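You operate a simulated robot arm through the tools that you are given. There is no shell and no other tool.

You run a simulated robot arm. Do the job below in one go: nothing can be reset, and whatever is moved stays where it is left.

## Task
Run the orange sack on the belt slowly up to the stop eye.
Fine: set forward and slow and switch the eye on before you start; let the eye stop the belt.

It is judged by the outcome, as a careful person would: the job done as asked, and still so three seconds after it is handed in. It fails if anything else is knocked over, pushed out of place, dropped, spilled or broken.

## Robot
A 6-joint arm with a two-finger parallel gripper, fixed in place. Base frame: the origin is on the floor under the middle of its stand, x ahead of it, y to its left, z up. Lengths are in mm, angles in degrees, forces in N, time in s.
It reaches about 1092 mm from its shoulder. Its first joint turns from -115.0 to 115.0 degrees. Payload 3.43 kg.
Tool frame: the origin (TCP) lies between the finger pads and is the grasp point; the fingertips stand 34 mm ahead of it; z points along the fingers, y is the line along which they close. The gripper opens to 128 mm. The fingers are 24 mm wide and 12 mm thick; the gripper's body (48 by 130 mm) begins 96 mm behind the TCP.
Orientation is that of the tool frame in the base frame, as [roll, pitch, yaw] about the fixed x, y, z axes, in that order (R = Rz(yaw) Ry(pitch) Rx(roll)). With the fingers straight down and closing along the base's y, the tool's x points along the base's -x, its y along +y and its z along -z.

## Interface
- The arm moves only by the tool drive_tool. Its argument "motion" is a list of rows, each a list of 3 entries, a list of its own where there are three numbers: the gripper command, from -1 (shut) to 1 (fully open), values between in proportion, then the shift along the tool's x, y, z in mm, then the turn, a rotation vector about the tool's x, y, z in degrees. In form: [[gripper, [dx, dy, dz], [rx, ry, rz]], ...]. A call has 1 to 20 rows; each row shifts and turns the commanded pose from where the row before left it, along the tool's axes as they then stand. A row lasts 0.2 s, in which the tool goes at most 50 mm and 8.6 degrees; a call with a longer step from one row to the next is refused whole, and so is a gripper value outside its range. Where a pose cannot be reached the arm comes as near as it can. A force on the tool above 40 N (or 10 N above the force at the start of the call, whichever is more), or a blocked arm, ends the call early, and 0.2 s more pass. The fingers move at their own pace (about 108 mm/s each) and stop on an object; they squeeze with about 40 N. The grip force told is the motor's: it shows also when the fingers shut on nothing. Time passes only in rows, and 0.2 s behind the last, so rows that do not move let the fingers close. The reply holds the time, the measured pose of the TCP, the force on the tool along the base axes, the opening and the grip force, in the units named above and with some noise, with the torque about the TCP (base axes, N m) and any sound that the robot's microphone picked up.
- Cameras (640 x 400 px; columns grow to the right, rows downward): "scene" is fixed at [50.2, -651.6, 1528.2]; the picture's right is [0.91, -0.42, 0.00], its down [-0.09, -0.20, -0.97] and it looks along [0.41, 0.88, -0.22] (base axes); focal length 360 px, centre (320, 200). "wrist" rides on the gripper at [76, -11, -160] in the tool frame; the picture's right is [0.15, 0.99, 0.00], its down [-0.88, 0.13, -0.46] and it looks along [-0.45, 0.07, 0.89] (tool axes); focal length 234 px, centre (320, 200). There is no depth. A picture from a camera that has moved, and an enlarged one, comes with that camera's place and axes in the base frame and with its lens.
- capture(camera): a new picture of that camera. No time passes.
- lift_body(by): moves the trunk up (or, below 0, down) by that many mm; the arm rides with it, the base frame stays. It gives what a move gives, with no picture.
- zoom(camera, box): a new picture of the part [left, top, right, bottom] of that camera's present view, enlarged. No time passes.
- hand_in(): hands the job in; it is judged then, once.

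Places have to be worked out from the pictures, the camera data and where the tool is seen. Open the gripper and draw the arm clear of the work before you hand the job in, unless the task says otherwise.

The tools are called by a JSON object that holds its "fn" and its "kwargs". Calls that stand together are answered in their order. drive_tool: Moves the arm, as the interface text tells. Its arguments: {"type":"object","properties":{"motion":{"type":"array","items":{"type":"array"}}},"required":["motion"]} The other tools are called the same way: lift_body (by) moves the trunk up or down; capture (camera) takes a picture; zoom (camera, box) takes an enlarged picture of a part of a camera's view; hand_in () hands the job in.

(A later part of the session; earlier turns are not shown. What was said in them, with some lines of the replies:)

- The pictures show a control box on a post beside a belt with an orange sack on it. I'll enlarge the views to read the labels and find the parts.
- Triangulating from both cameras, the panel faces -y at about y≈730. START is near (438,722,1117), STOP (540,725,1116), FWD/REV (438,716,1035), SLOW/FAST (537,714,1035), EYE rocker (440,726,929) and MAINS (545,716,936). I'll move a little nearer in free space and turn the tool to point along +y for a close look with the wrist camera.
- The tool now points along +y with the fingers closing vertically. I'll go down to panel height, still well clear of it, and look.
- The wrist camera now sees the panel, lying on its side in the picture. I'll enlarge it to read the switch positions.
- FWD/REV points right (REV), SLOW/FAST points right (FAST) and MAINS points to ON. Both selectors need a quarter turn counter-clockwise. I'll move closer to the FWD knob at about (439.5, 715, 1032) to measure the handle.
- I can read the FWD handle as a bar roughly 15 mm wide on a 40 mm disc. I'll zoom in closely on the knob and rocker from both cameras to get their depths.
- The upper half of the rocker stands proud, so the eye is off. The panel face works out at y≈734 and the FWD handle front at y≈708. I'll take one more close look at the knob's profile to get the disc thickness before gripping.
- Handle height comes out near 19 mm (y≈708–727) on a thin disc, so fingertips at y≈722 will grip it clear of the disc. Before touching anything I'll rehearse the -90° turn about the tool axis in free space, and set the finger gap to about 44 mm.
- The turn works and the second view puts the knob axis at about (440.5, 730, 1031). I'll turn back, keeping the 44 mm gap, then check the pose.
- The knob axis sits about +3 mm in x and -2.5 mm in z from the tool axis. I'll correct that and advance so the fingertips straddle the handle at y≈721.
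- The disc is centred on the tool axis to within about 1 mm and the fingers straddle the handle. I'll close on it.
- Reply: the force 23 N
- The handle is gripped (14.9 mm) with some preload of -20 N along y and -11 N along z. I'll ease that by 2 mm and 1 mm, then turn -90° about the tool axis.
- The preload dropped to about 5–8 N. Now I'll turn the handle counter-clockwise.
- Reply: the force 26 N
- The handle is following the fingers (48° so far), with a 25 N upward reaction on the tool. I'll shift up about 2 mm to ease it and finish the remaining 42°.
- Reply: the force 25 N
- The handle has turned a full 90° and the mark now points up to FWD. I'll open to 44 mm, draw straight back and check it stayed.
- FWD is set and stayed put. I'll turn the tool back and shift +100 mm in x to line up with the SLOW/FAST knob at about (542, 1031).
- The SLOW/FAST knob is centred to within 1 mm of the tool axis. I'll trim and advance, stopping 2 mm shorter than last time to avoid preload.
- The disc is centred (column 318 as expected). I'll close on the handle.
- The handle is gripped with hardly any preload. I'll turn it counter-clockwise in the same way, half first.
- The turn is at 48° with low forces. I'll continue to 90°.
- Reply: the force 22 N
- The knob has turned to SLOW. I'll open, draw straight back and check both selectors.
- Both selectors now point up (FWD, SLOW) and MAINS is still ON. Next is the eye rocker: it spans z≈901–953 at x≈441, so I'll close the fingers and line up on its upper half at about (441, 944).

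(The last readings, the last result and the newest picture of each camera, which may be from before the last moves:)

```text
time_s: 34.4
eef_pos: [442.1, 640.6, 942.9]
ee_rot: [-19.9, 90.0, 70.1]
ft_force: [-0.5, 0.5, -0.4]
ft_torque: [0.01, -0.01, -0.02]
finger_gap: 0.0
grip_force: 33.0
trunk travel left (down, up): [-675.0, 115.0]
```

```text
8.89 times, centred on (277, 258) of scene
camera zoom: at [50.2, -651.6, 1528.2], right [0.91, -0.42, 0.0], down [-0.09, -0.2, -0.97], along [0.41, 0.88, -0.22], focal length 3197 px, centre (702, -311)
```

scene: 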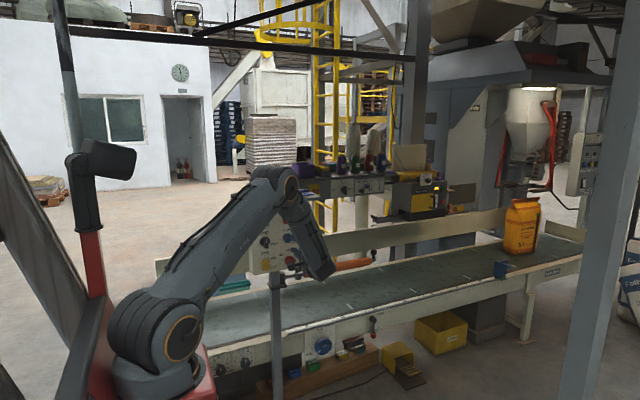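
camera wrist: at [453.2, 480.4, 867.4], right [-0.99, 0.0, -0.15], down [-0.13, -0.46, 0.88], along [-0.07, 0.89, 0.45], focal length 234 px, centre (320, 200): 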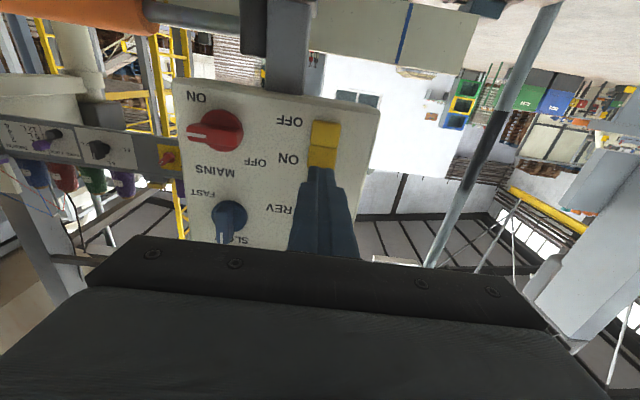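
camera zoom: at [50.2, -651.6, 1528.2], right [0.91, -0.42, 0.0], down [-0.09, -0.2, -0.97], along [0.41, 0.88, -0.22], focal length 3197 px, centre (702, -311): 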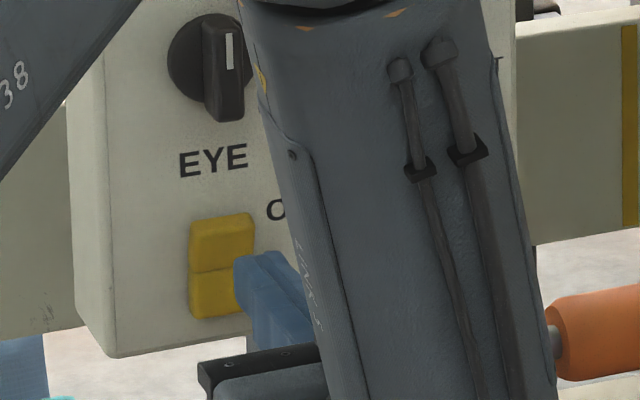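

The closed fingertips are lined up on the upper (ON) half, about 4 mm above its middle. I'll trim 2 mm in x and advance in small steps, watching the force.

{"fn": "drive_tool", "kwargs": {"motion": [[-1, [-1, 2, 12], [0, 0, 0]], [-1, [0, 0, 12], [0, 0, 0]], [-1, [0, 0, 10], [0, 0, 0]], [-1, [0, 0, 3], [0, 0, 0]], [-1, [0, 0, 3], [0, 0, 0]], [-1, [0, 0, 3], [0, 0, 0]], [-1, [0, 0, 0], [0, 0, 0]]]}}

{"fn": "zoom", "kwargs": {"camera": "wrist", "box": [240, 80, 400, 200]}}

```text
time_s: 36.0
eef_pos: [439.7, 682.9, 945.0]
ee_rot: [-28.4, 90.0, 61.6]
ft_force: [-0.4, 0.1, -0.5]
ft_torque: [-0.01, 0.01, 0.03]
finger_gap: 0.3
grip_force: 32.8
trunk travel left (down, up): [-675.0, 115.0]
```

```text
3.33 times, centred on (320, 140) of wrist
camera zoom: at [451.1, 522.7, 868.4], right [-0.99, 0.0, -0.15], down [-0.13, -0.46, 0.88], along [-0.07, 0.89, 0.45], focal length 781 px, centre (320, 400)
```

zoom: 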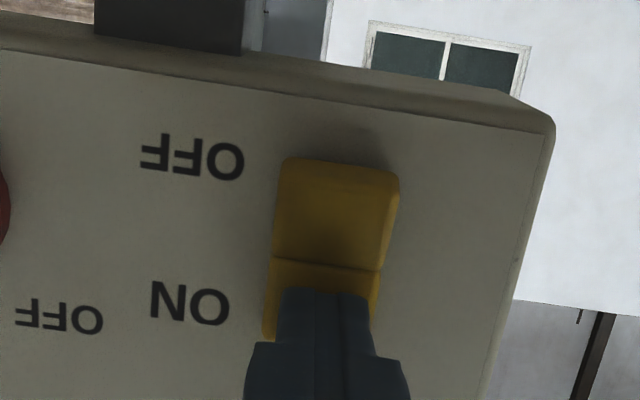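

There's no contact yet with tips at y≈717. I'll press on in 2 mm steps.

{"fn": "drive_tool", "kwargs": {"motion": [[-1, [0, 0, 2], [0, 0, 0]], [-1, [0, 0, 2], [0, 0, 0]], [-1, [0, 0, 2], [0, 0, 0]], [-1, [0, 0, 2], [0, 0, 0]], [-1, [0, 0, 0], [0, 0, 0]]]}}

{"fn": "zoom", "kwargs": {"camera": "wrist", "box": [240, 80, 400, 200]}}

```text
time_s: 36.9
eef_pos: [439.6, 686.0, 944.9]
ee_rot: [78.9, 89.9, 169.0]
ft_force: [-5.7, -31.4, 12.0]
ft_torque: [-0.02, 0.01, 0.19]
finger_gap: 0.0
grip_force: 33.3
trunk travel left (down, up): [-675.0, 115.0]
stopped in row 4: the force on the tool passed its limit at 44 N (the readings are from after the stop); the commanded pose is now the measured one
```

```text
3.33 times, centred on (320, 140) of wrist
camera zoom: at [450.9, 525.8, 868.7], right [-0.99, 0.0, -0.14], down [-0.13, -0.46, 0.88], along [-0.07, 0.89, 0.45], focal length 781 px, centre (320, 400)
```

zoom: 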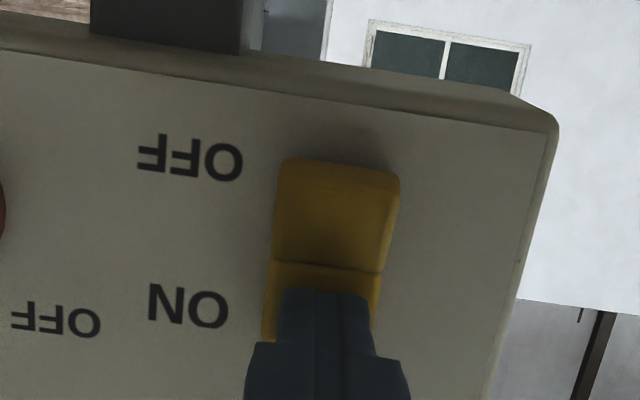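

The force limit stopped it at 44 N with the tips at y≈720. I'll back off 40 mm and see whether the rocker flipped.

{"fn": "drive_tool", "kwargs": {"motion": [[-1, [0, 0, -15], [0, 0, 0]], [-1, [0, 0, -15], [0, 0, 0]], [-1, [0, 0, -15], [0, 0, 0]], [-1, [0, 0, 0], [0, 0, 0]]]}}

{"fn": "zoom", "kwargs": {"camera": "wrist", "box": [280, 90, 360, 160]}}

{"fn": "zoom", "kwargs": {"camera": "scene", "box": [255, 250, 287, 275]}}

```text
time_s: 37.9
eef_pos: [438.2, 642.1, 943.9]
ee_rot: [136.8, 89.8, -133.1]
ft_force: [-0.5, 0.1, -0.3]
ft_torque: [0.02, -0.01, 0.01]
finger_gap: 0.0
grip_force: 33.0
trunk travel left (down, up): [-675.0, 115.0]
```

```text
5.71 times, centred on (320, 125) of wrist
camera zoom: at [450.8, 482.7, 868.1], right [-0.99, 0.0, -0.14], down [-0.13, -0.45, 0.88], along [-0.07, 0.89, 0.45], focal length 1338 px, centre (320, 629)
```

zoom: 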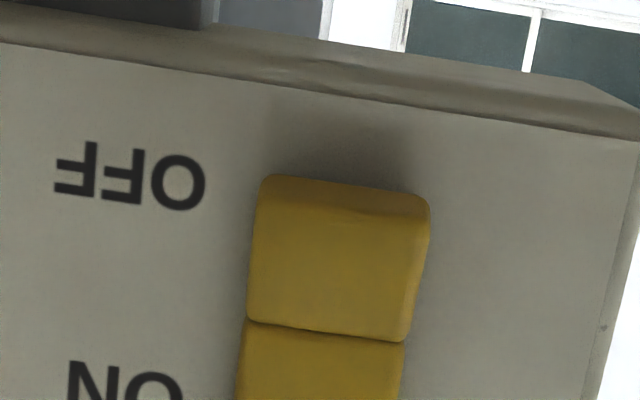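

```text
16.00 times, centred on (271, 262) of scene
camera zoom: at [50.2, -651.6, 1528.2], right [0.91, -0.42, 0.0], down [-0.09, -0.2, -0.97], along [0.41, 0.88, -0.22], focal length 5755 px, centre (1104, -800)
```

zoom: 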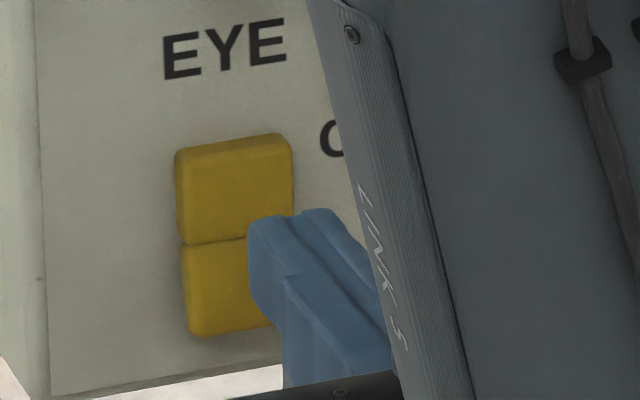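

The rocker looks flipped: the upper half has sunk in and the lower (OFF) half now stands out. I'll back away a bit more to confirm with an unobstructed view.

{"fn": "drive_tool", "kwargs": {"motion": [[-1, [-20, 0, -30], [0, 0, 0]], [-1, [-20, 0, -30], [0, 0, 0]], [-1, [-20, 0, 0], [0, 0, 0]], [-1, [0, 0, 0], [0, 0, 0]]]}}

{"fn": "zoom", "kwargs": {"camera": "wrist", "box": [240, 40, 380, 150]}}

{"fn": "zoom", "kwargs": {"camera": "scene", "box": [255, 245, 291, 275]}}

{"fn": "capture", "kwargs": {"camera": "scene"}}

```text
time_s: 38.9
eef_pos: [440.8, 583.6, 1005.3]
ee_rot: [131.9, 89.8, -138.1]
ft_force: [0.0, -0.1, -0.9]
ft_torque: [0.0, -0.01, 0.02]
finger_gap: 0.0
grip_force: 32.4
trunk travel left (down, up): [-675.0, 115.0]
```

```text
3.64 times, centred on (310, 95) of wrist
camera zoom: at [451.9, 423.7, 928.4], right [-0.99, 0.0, -0.14], down [-0.13, -0.45, 0.88], along [-0.07, 0.89, 0.45], focal length 852 px, centre (356, 582)
```

zoom: 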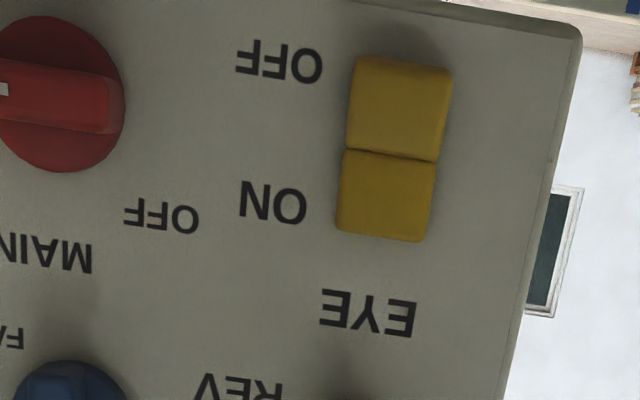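

```text
13.33 times, centred on (273, 260) of scene
camera zoom: at [50.2, -651.6, 1528.2], right [0.91, -0.42, 0.0], down [-0.09, -0.2, -0.97], along [0.41, 0.88, -0.22], focal length 4796 px, centre (947, -600)
```

zoom: 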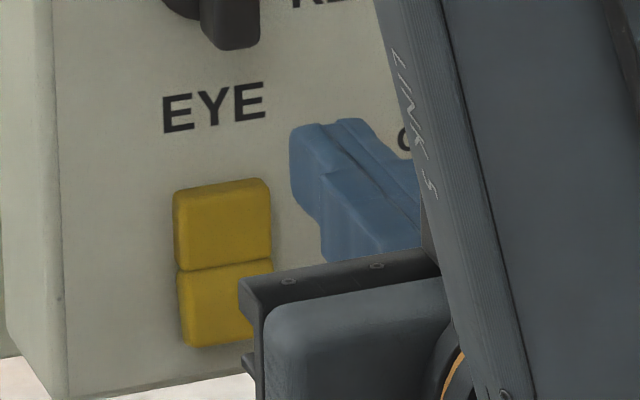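

```text
taken
```

scene: 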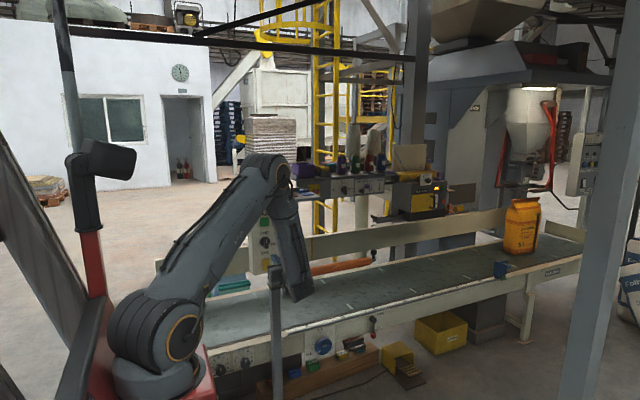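

The EYE rocker is clearly ON now, with the lower half standing proud. Before starting I'll look closely at the eye and the sack for any change or obstruction.

{"fn": "zoom", "kwargs": {"camera": "scene", "box": [485, 250, 525, 285]}}

{"fn": "zoom", "kwargs": {"camera": "scene", "box": [470, 185, 590, 290]}}

{"fn": "zoom", "kwargs": {"camera": "scene", "box": [310, 240, 450, 340]}}

```text
11.43 times, centred on (505, 268) of scene
camera zoom: at [50.2, -651.6, 1528.2], right [0.91, -0.42, 0.0], down [-0.09, -0.2, -0.97], along [0.41, 0.88, -0.22], focal length 4111 px, centre (-1794, -571)
```

zoom: 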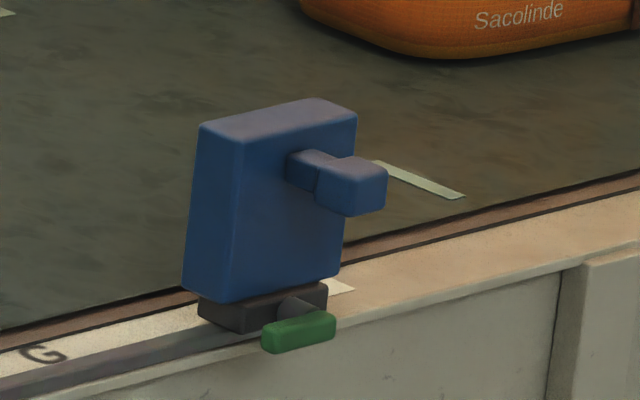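

```text
3.81 times, centred on (530, 238) of scene
camera zoom: at [50.2, -651.6, 1528.2], right [0.91, -0.42, 0.0], down [-0.09, -0.2, -0.97], along [0.41, 0.88, -0.22], focal length 1370 px, centre (-480, 57)
```

zoom: 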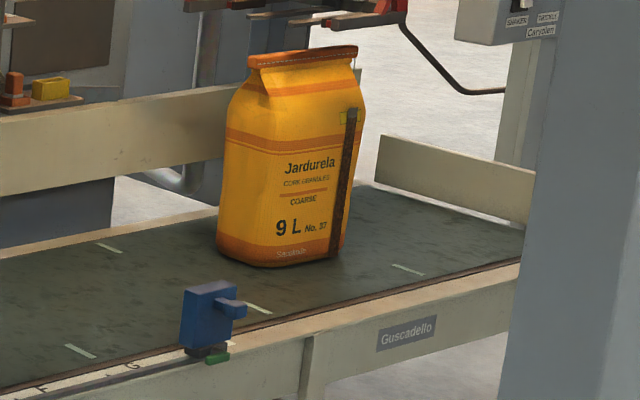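

```text
4.00 times, centred on (380, 290) of scene
camera zoom: at [50.2, -651.6, 1528.2], right [0.91, -0.42, 0.0], down [-0.09, -0.2, -0.97], along [0.41, 0.88, -0.22], focal length 1439 px, centre (80, -160)
```

zoom: 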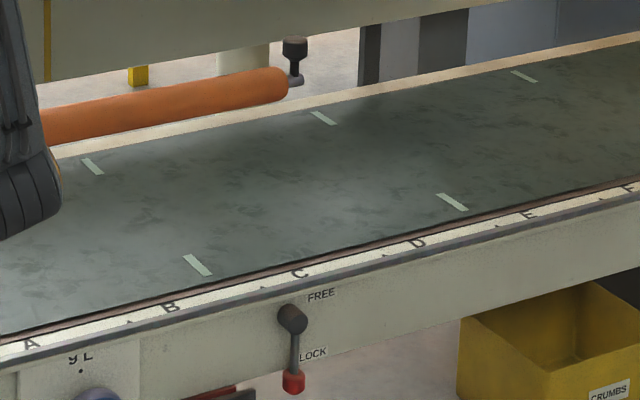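

Nothing blocks the sack's path to the eye (about 0.4 m along the belt towards -x). I'll move up in front of START at about (440, 1118), staying back from the shelf, and look.

{"fn": "drive_tool", "kwargs": {"motion": [[-1, [-28, 0, 0], [0, 0, 0]], [-1, [-28, 0, 0], [0, 0, 0]], [-1, [-28, 0.5, 0], [0, 0, 0]], [-1, [-28, 0.5, 0], [0, 0, 0]], [-1, [0, 0, 20], [0, 0, 0]], [-1, [0, 0, 0], [0, 0, 0]], [-1, [0, 0, 0], [0, 0, 0]]]}}

{"fn": "capture", "kwargs": {"camera": "wrist"}}

{"fn": "zoom", "kwargs": {"camera": "wrist", "box": [240, 80, 400, 200]}}

{"fn": "zoom", "kwargs": {"camera": "scene", "box": [225, 170, 325, 250]}}

```text
time_s: 40.5
eef_pos: [437.9, 603.6, 1112.1]
ee_rot: [134.2, 89.8, -135.6]
ft_force: [-0.1, -0.4, 0.0]
ft_torque: [0.03, 0.01, -0.03]
finger_gap: 0.0
grip_force: 33.3
trunk travel left (down, up): [-675.0, 115.0]
```

```text
taken
camera wrist: at [449.7, 443.5, 1038.1], right [-0.99, 0.0, -0.14], down [-0.13, -0.45, 0.88], along [-0.07, 0.89, 0.45], focal length 234 px, centre (320, 200)
```

wrist: 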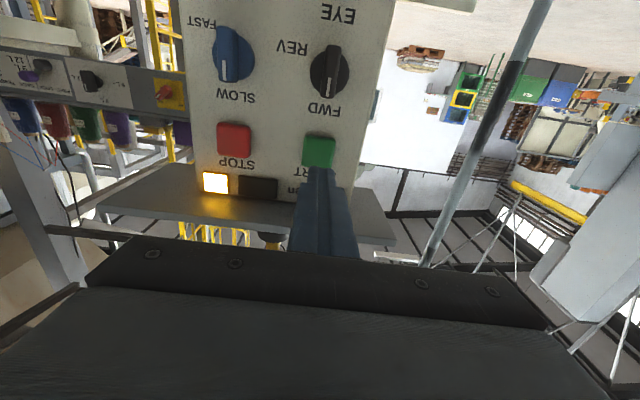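

```text
3.33 times, centred on (320, 140) of wrist
camera zoom: at [449.7, 443.5, 1038.1], right [-0.99, 0.0, -0.14], down [-0.13, -0.45, 0.88], along [-0.07, 0.89, 0.45], focal length 781 px, centre (320, 400)
```

zoom: 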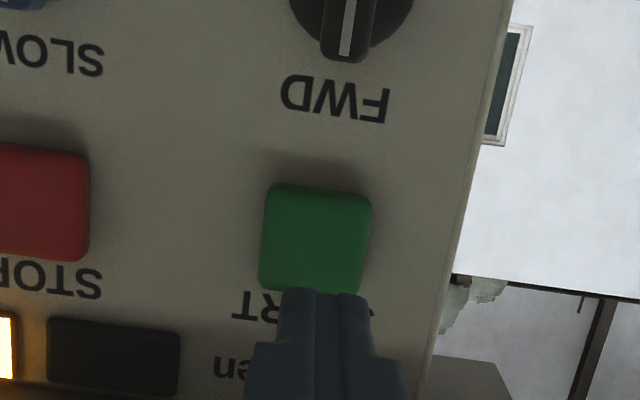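

```text
5.00 times, centred on (275, 210) of scene
camera zoom: at [50.2, -651.6, 1528.2], right [0.91, -0.42, 0.0], down [-0.09, -0.2, -0.97], along [0.41, 0.88, -0.22], focal length 1798 px, centre (545, 150)
```

zoom: 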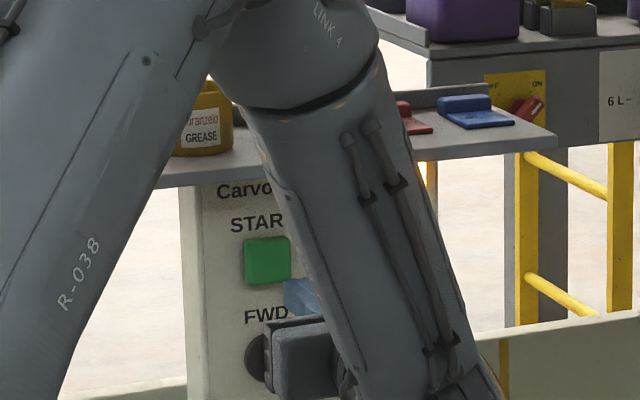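

A lamp on the panel is now lit and the tool axis projects exactly onto the middle of the START button. I'll advance and press START in small steps.

{"fn": "drive_tool", "kwargs": {"motion": [[-1, [0, 0, 15], [0, 0, 0]], [-1, [0, 0, 15], [0, 0, 0]], [-1, [0, 0, 15], [0, 0, 0]], [-1, [0, 0, 15], [0, 0, 0]], [-1, [0, 0, 12], [0, 0, 0]], [-1, [0, 0, 2.5], [0, 0, 0]], [-1, [0, 0, 2.5], [0, 0, 0]], [-1, [0, 0, 2.5], [0, 0, 0]], [-1, [0, 0, 2.5], [0, 0, 0]], [-1, [0, 0, 2.5], [0, 0, 0]]]}}

{"fn": "capture", "kwargs": {"camera": "scene"}}

{"fn": "zoom", "kwargs": {"camera": "wrist", "box": [180, 80, 400, 220]}}

```text
time_s: 42.7
eef_pos: [438.5, 687.3, 1115.3]
ee_rot: [129.2, 89.9, -140.8]
ft_force: [-1.2, -13.1, 3.1]
ft_torque: [0.08, -0.15, 0.08]
finger_gap: 0.2
grip_force: 33.3
trunk travel left (down, up): [-675.0, 115.0]
heard: click
```

```text
taken
```

scene: 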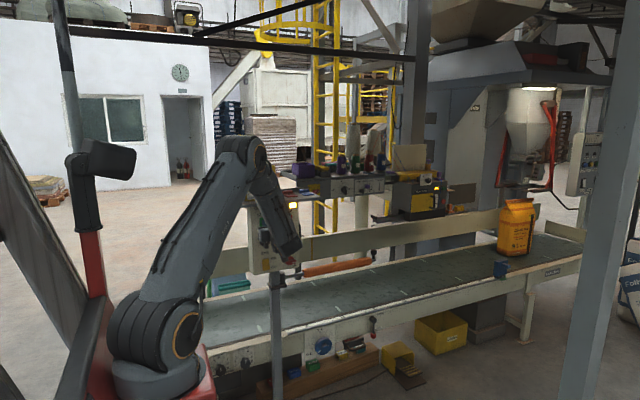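

```text
2.86 times, centred on (290, 150) of wrist
camera zoom: at [450.0, 526.5, 1040.0], right [-0.99, 0.0, -0.14], down [-0.13, -0.45, 0.88], along [-0.07, 0.89, 0.45], focal length 669 px, centre (406, 343)
```

zoom: 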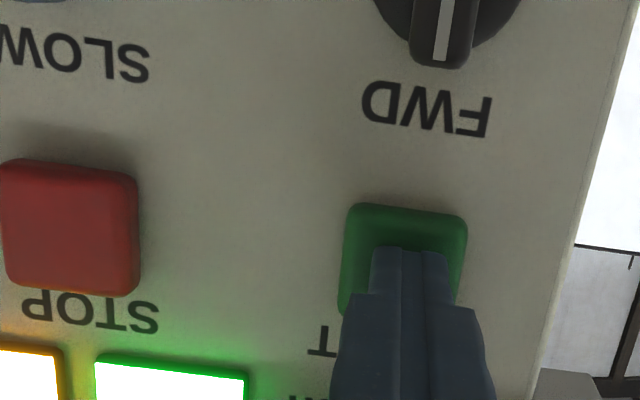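

A click was heard, the green lamp is lit and the sack is creeping left towards the eye. I'll release the button and draw back while the belt runs.

{"fn": "drive_tool", "kwargs": {"motion": [[-1, [0, 0, -20], [0, 0, 0]], [-1, [0, 0, -30], [0, 0, 0]], [-1, [0, 0, -30], [0, 0, 0]], [-1, [0, 0, 0], [0, 0, 0]]]}}

{"fn": "zoom", "kwargs": {"camera": "scene", "box": [440, 180, 600, 300]}}

```text
time_s: 43.7
eef_pos: [438.6, 608.6, 1114.2]
ee_rot: [130.9, 89.8, -138.9]
ft_force: [-0.4, 1.1, 0.2]
ft_torque: [0.0, 0.0, -0.03]
finger_gap: 0.1
grip_force: 33.7
trunk travel left (down, up): [-675.0, 115.0]
```

```text
3.33 times, centred on (520, 240) of scene
camera zoom: at [50.2, -651.6, 1528.2], right [0.91, -0.42, 0.0], down [-0.09, -0.2, -0.97], along [0.41, 0.88, -0.22], focal length 1199 px, centre (-347, 67)
```

zoom: 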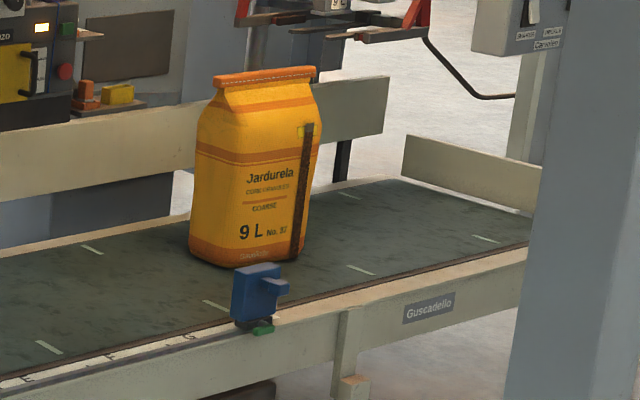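

The sack is travelling towards the eye and its leading edge is still about 150 mm short. I'll hold still and wait for the eye to stop it.

{"fn": "drive_tool", "kwargs": {"motion": [[-1, [0, 0, 0], [0, 0, 0]], [-1, [0, 0, 0], [0, 0, 0]], [-1, [0, 0, 0], [0, 0, 0]]]}}

{"fn": "zoom", "kwargs": {"camera": "scene", "box": [440, 180, 600, 300]}}

{"fn": "capture", "kwargs": {"camera": "wrist"}}

```text
time_s: 44.5
eef_pos: [439.8, 608.8, 1115.3]
ee_rot: [135.8, 89.8, -134.0]
ft_force: [0.4, -0.4, 0.2]
ft_torque: [0.01, 0.01, 0.01]
finger_gap: 0.0
grip_force: 33.0
trunk travel left (down, up): [-675.0, 115.0]
```

```text
3.33 times, centred on (520, 240) of scene
camera zoom: at [50.2, -651.6, 1528.2], right [0.91, -0.42, 0.0], down [-0.09, -0.2, -0.97], along [0.41, 0.88, -0.22], focal length 1199 px, centre (-347, 67)
```

zoom: 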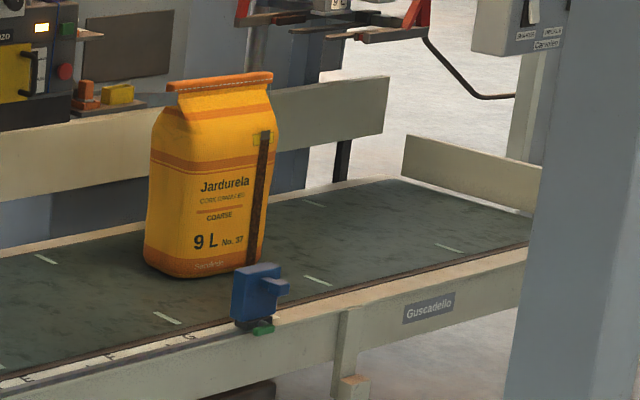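

```text
taken
camera wrist: at [450.4, 448.4, 1039.5], right [-0.99, 0.0, -0.14], down [-0.13, -0.45, 0.88], along [-0.07, 0.89, 0.45], focal length 234 px, centre (320, 200)
```

wrist: 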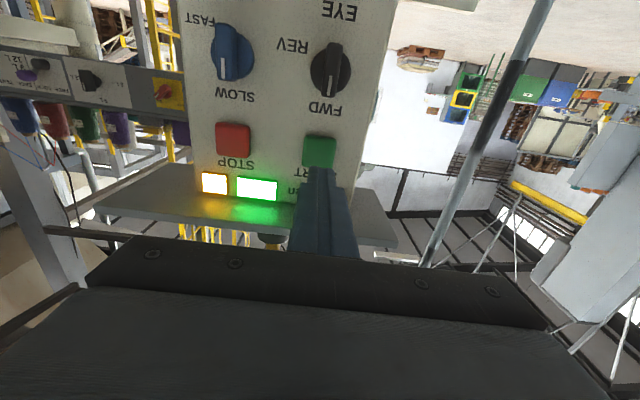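

The belt is still running (green lamp lit) and the leading edge is just reaching the eye's line. I'll wait in short steps.

{"fn": "drive_tool", "kwargs": {"motion": [[-1, [0, 0, 0], [0, 0, 0]]]}}

{"fn": "zoom", "kwargs": {"camera": "scene", "box": [440, 180, 600, 300]}}

{"fn": "capture", "kwargs": {"camera": "wrist"}}

```text
time_s: 44.9
eef_pos: [439.7, 608.2, 1115.0]
ee_rot: [135.8, 89.8, -134.3]
ft_force: [-0.3, -0.4, -0.3]
ft_torque: [0.01, 0.01, 0.01]
finger_gap: 0.0
grip_force: 33.0
trunk travel left (down, up): [-675.0, 115.0]
```

```text
3.33 times, centred on (520, 240) of scene
camera zoom: at [50.2, -651.6, 1528.2], right [0.91, -0.42, 0.0], down [-0.09, -0.2, -0.97], along [0.41, 0.88, -0.22], focal length 1199 px, centre (-347, 67)
```

zoom: 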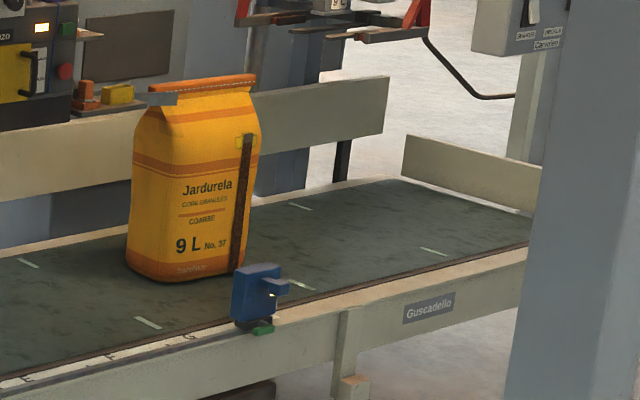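

```text
taken
camera wrist: at [450.4, 448.4, 1039.5], right [-0.99, 0.0, -0.14], down [-0.13, -0.45, 0.88], along [-0.07, 0.89, 0.45], focal length 234 px, centre (320, 200)
```

wrist: 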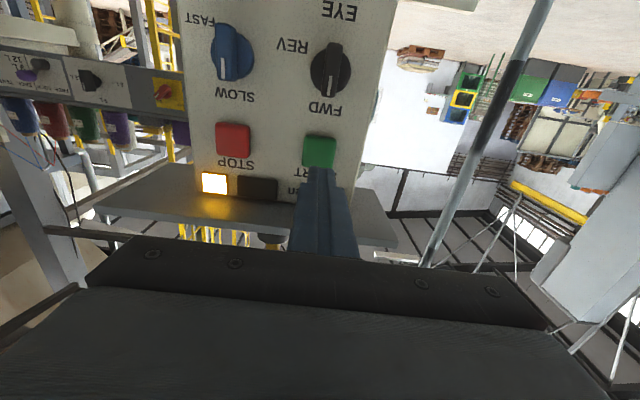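

The eye stopped the belt: the green running lamp is off, the eye's own lamp is lit and the sack stands at the eye. I'll draw the arm back from the panel, open the gripper and confirm it stays stopped.

{"fn": "drive_tool", "kwargs": {"motion": [[-1, [0, 0, -30], [0, 0, 0]], [-1, [0, 0, -30], [0, 0, 0]], [-1, [0, 0, -30], [0, 0, 0]], [-1, [0, 0, -30], [0, 0, 0]], [-1, [0, 0, -30], [0, 0, 0]], [-1, [0, 0, -30], [0, 0, 0]], [1, [0, 0, 0], [0, 0, 0]], [1, [0, 0, 0], [0, 0, 0]], [1, [0, 0, 0], [0, 0, 0]], [1, [0, 0, 0], [0, 0, 0]]]}}

{"fn": "capture", "kwargs": {"camera": "scene"}}

{"fn": "zoom", "kwargs": {"camera": "scene", "box": [440, 180, 600, 300]}}

{"fn": "capture", "kwargs": {"camera": "wrist"}}

```text
time_s: 47.1
eef_pos: [438.9, 428.6, 1115.3]
ee_rot: [135.7, 89.8, -134.2]
ft_force: [0.1, 0.1, 0.0]
ft_torque: [-0.03, 0.0, 0.01]
finger_gap: 128.1
grip_force: 0.0
trunk travel left (down, up): [-675.0, 115.0]
```

```text
taken
```

scene: 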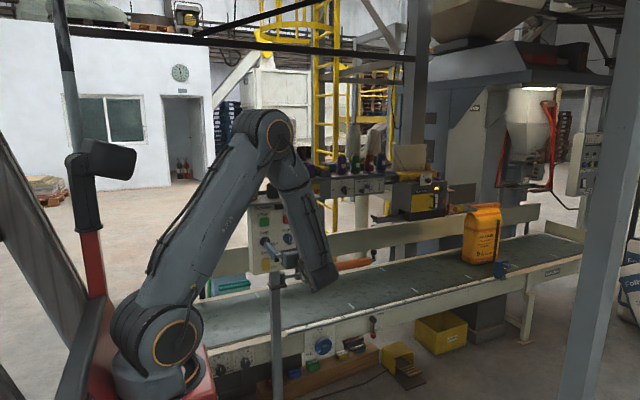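

```text
3.33 times, centred on (520, 240) of scene
camera zoom: at [50.2, -651.6, 1528.2], right [0.91, -0.42, 0.0], down [-0.09, -0.2, -0.97], along [0.41, 0.88, -0.22], focal length 1199 px, centre (-347, 67)
```

zoom: 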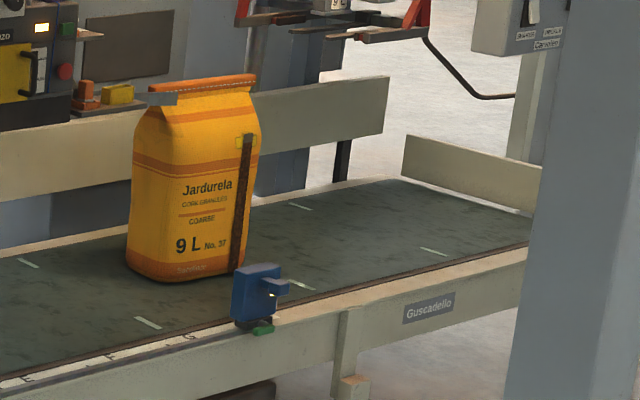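

```text
taken
camera wrist: at [451.0, 267.8, 1039.6], right [-0.99, 0.0, -0.14], down [-0.13, -0.45, 0.88], along [-0.07, 0.89, 0.45], focal length 234 px, centre (320, 200)
```

wrist: 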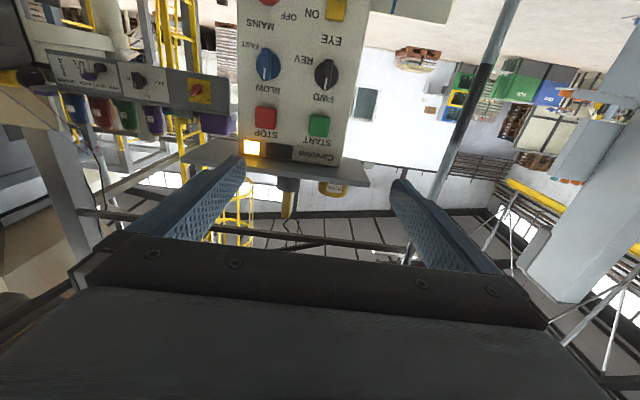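

The sack hasn't moved since the stop, the running lamp is off, and the gripper is open and about 270 mm clear of the panel. I'll check the shelf items once more before handing in.

{"fn": "zoom", "kwargs": {"camera": "scene", "box": [225, 170, 345, 290]}}

{"fn": "zoom", "kwargs": {"camera": "wrist", "box": [180, 0, 400, 200]}}

```text
3.33 times, centred on (285, 230) of scene
camera zoom: at [50.2, -651.6, 1528.2], right [0.91, -0.42, 0.0], down [-0.09, -0.2, -0.97], along [0.41, 0.88, -0.22], focal length 1199 px, centre (437, 100)
```

zoom: 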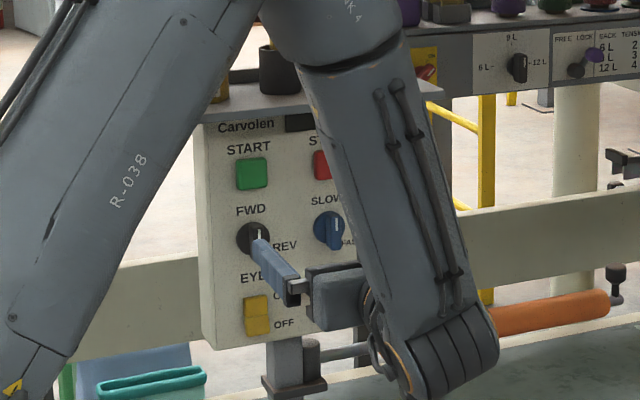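

```text
2.00 times, centred on (290, 100) of wrist
camera zoom: at [451.0, 267.8, 1039.6], right [-0.99, 0.0, -0.14], down [-0.13, -0.45, 0.88], along [-0.07, 0.89, 0.45], focal length 468 px, centre (380, 400)
```

zoom: 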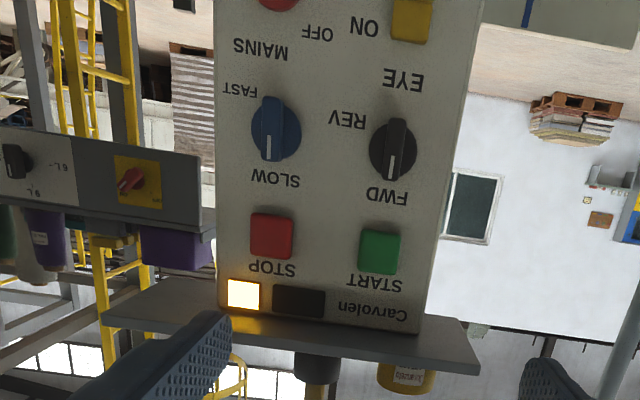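

Everything is in order: FWD, SLOW and EYE ON are set, the belt was stopped by the eye with the sack standing at it, and nothing else has moved. I'm handing the job in.

{"fn": "hand_in", "kwargs": {}}

```text
The job is handed in.
```

The orange sack ran slowly up to the stop eye, and the eye stopped the belt. I've handed the job in.

- **Settings before the start:** I turned the direction selector from REV to FWD and the speed selector from FAST to SLOW, and pressed the EYE switch on. MAINS was already on. I only pressed START after all of that was set.
- **The stop:** When the sack reached the eye, the green running lamp went out and the eye's own light came on. I never touched STOP. In a second picture about two seconds later, the sack had not moved.
- **How it was left:** The gripper is open and the arm is drawn well back from the panel. I saw nothing knocked over or out of place.
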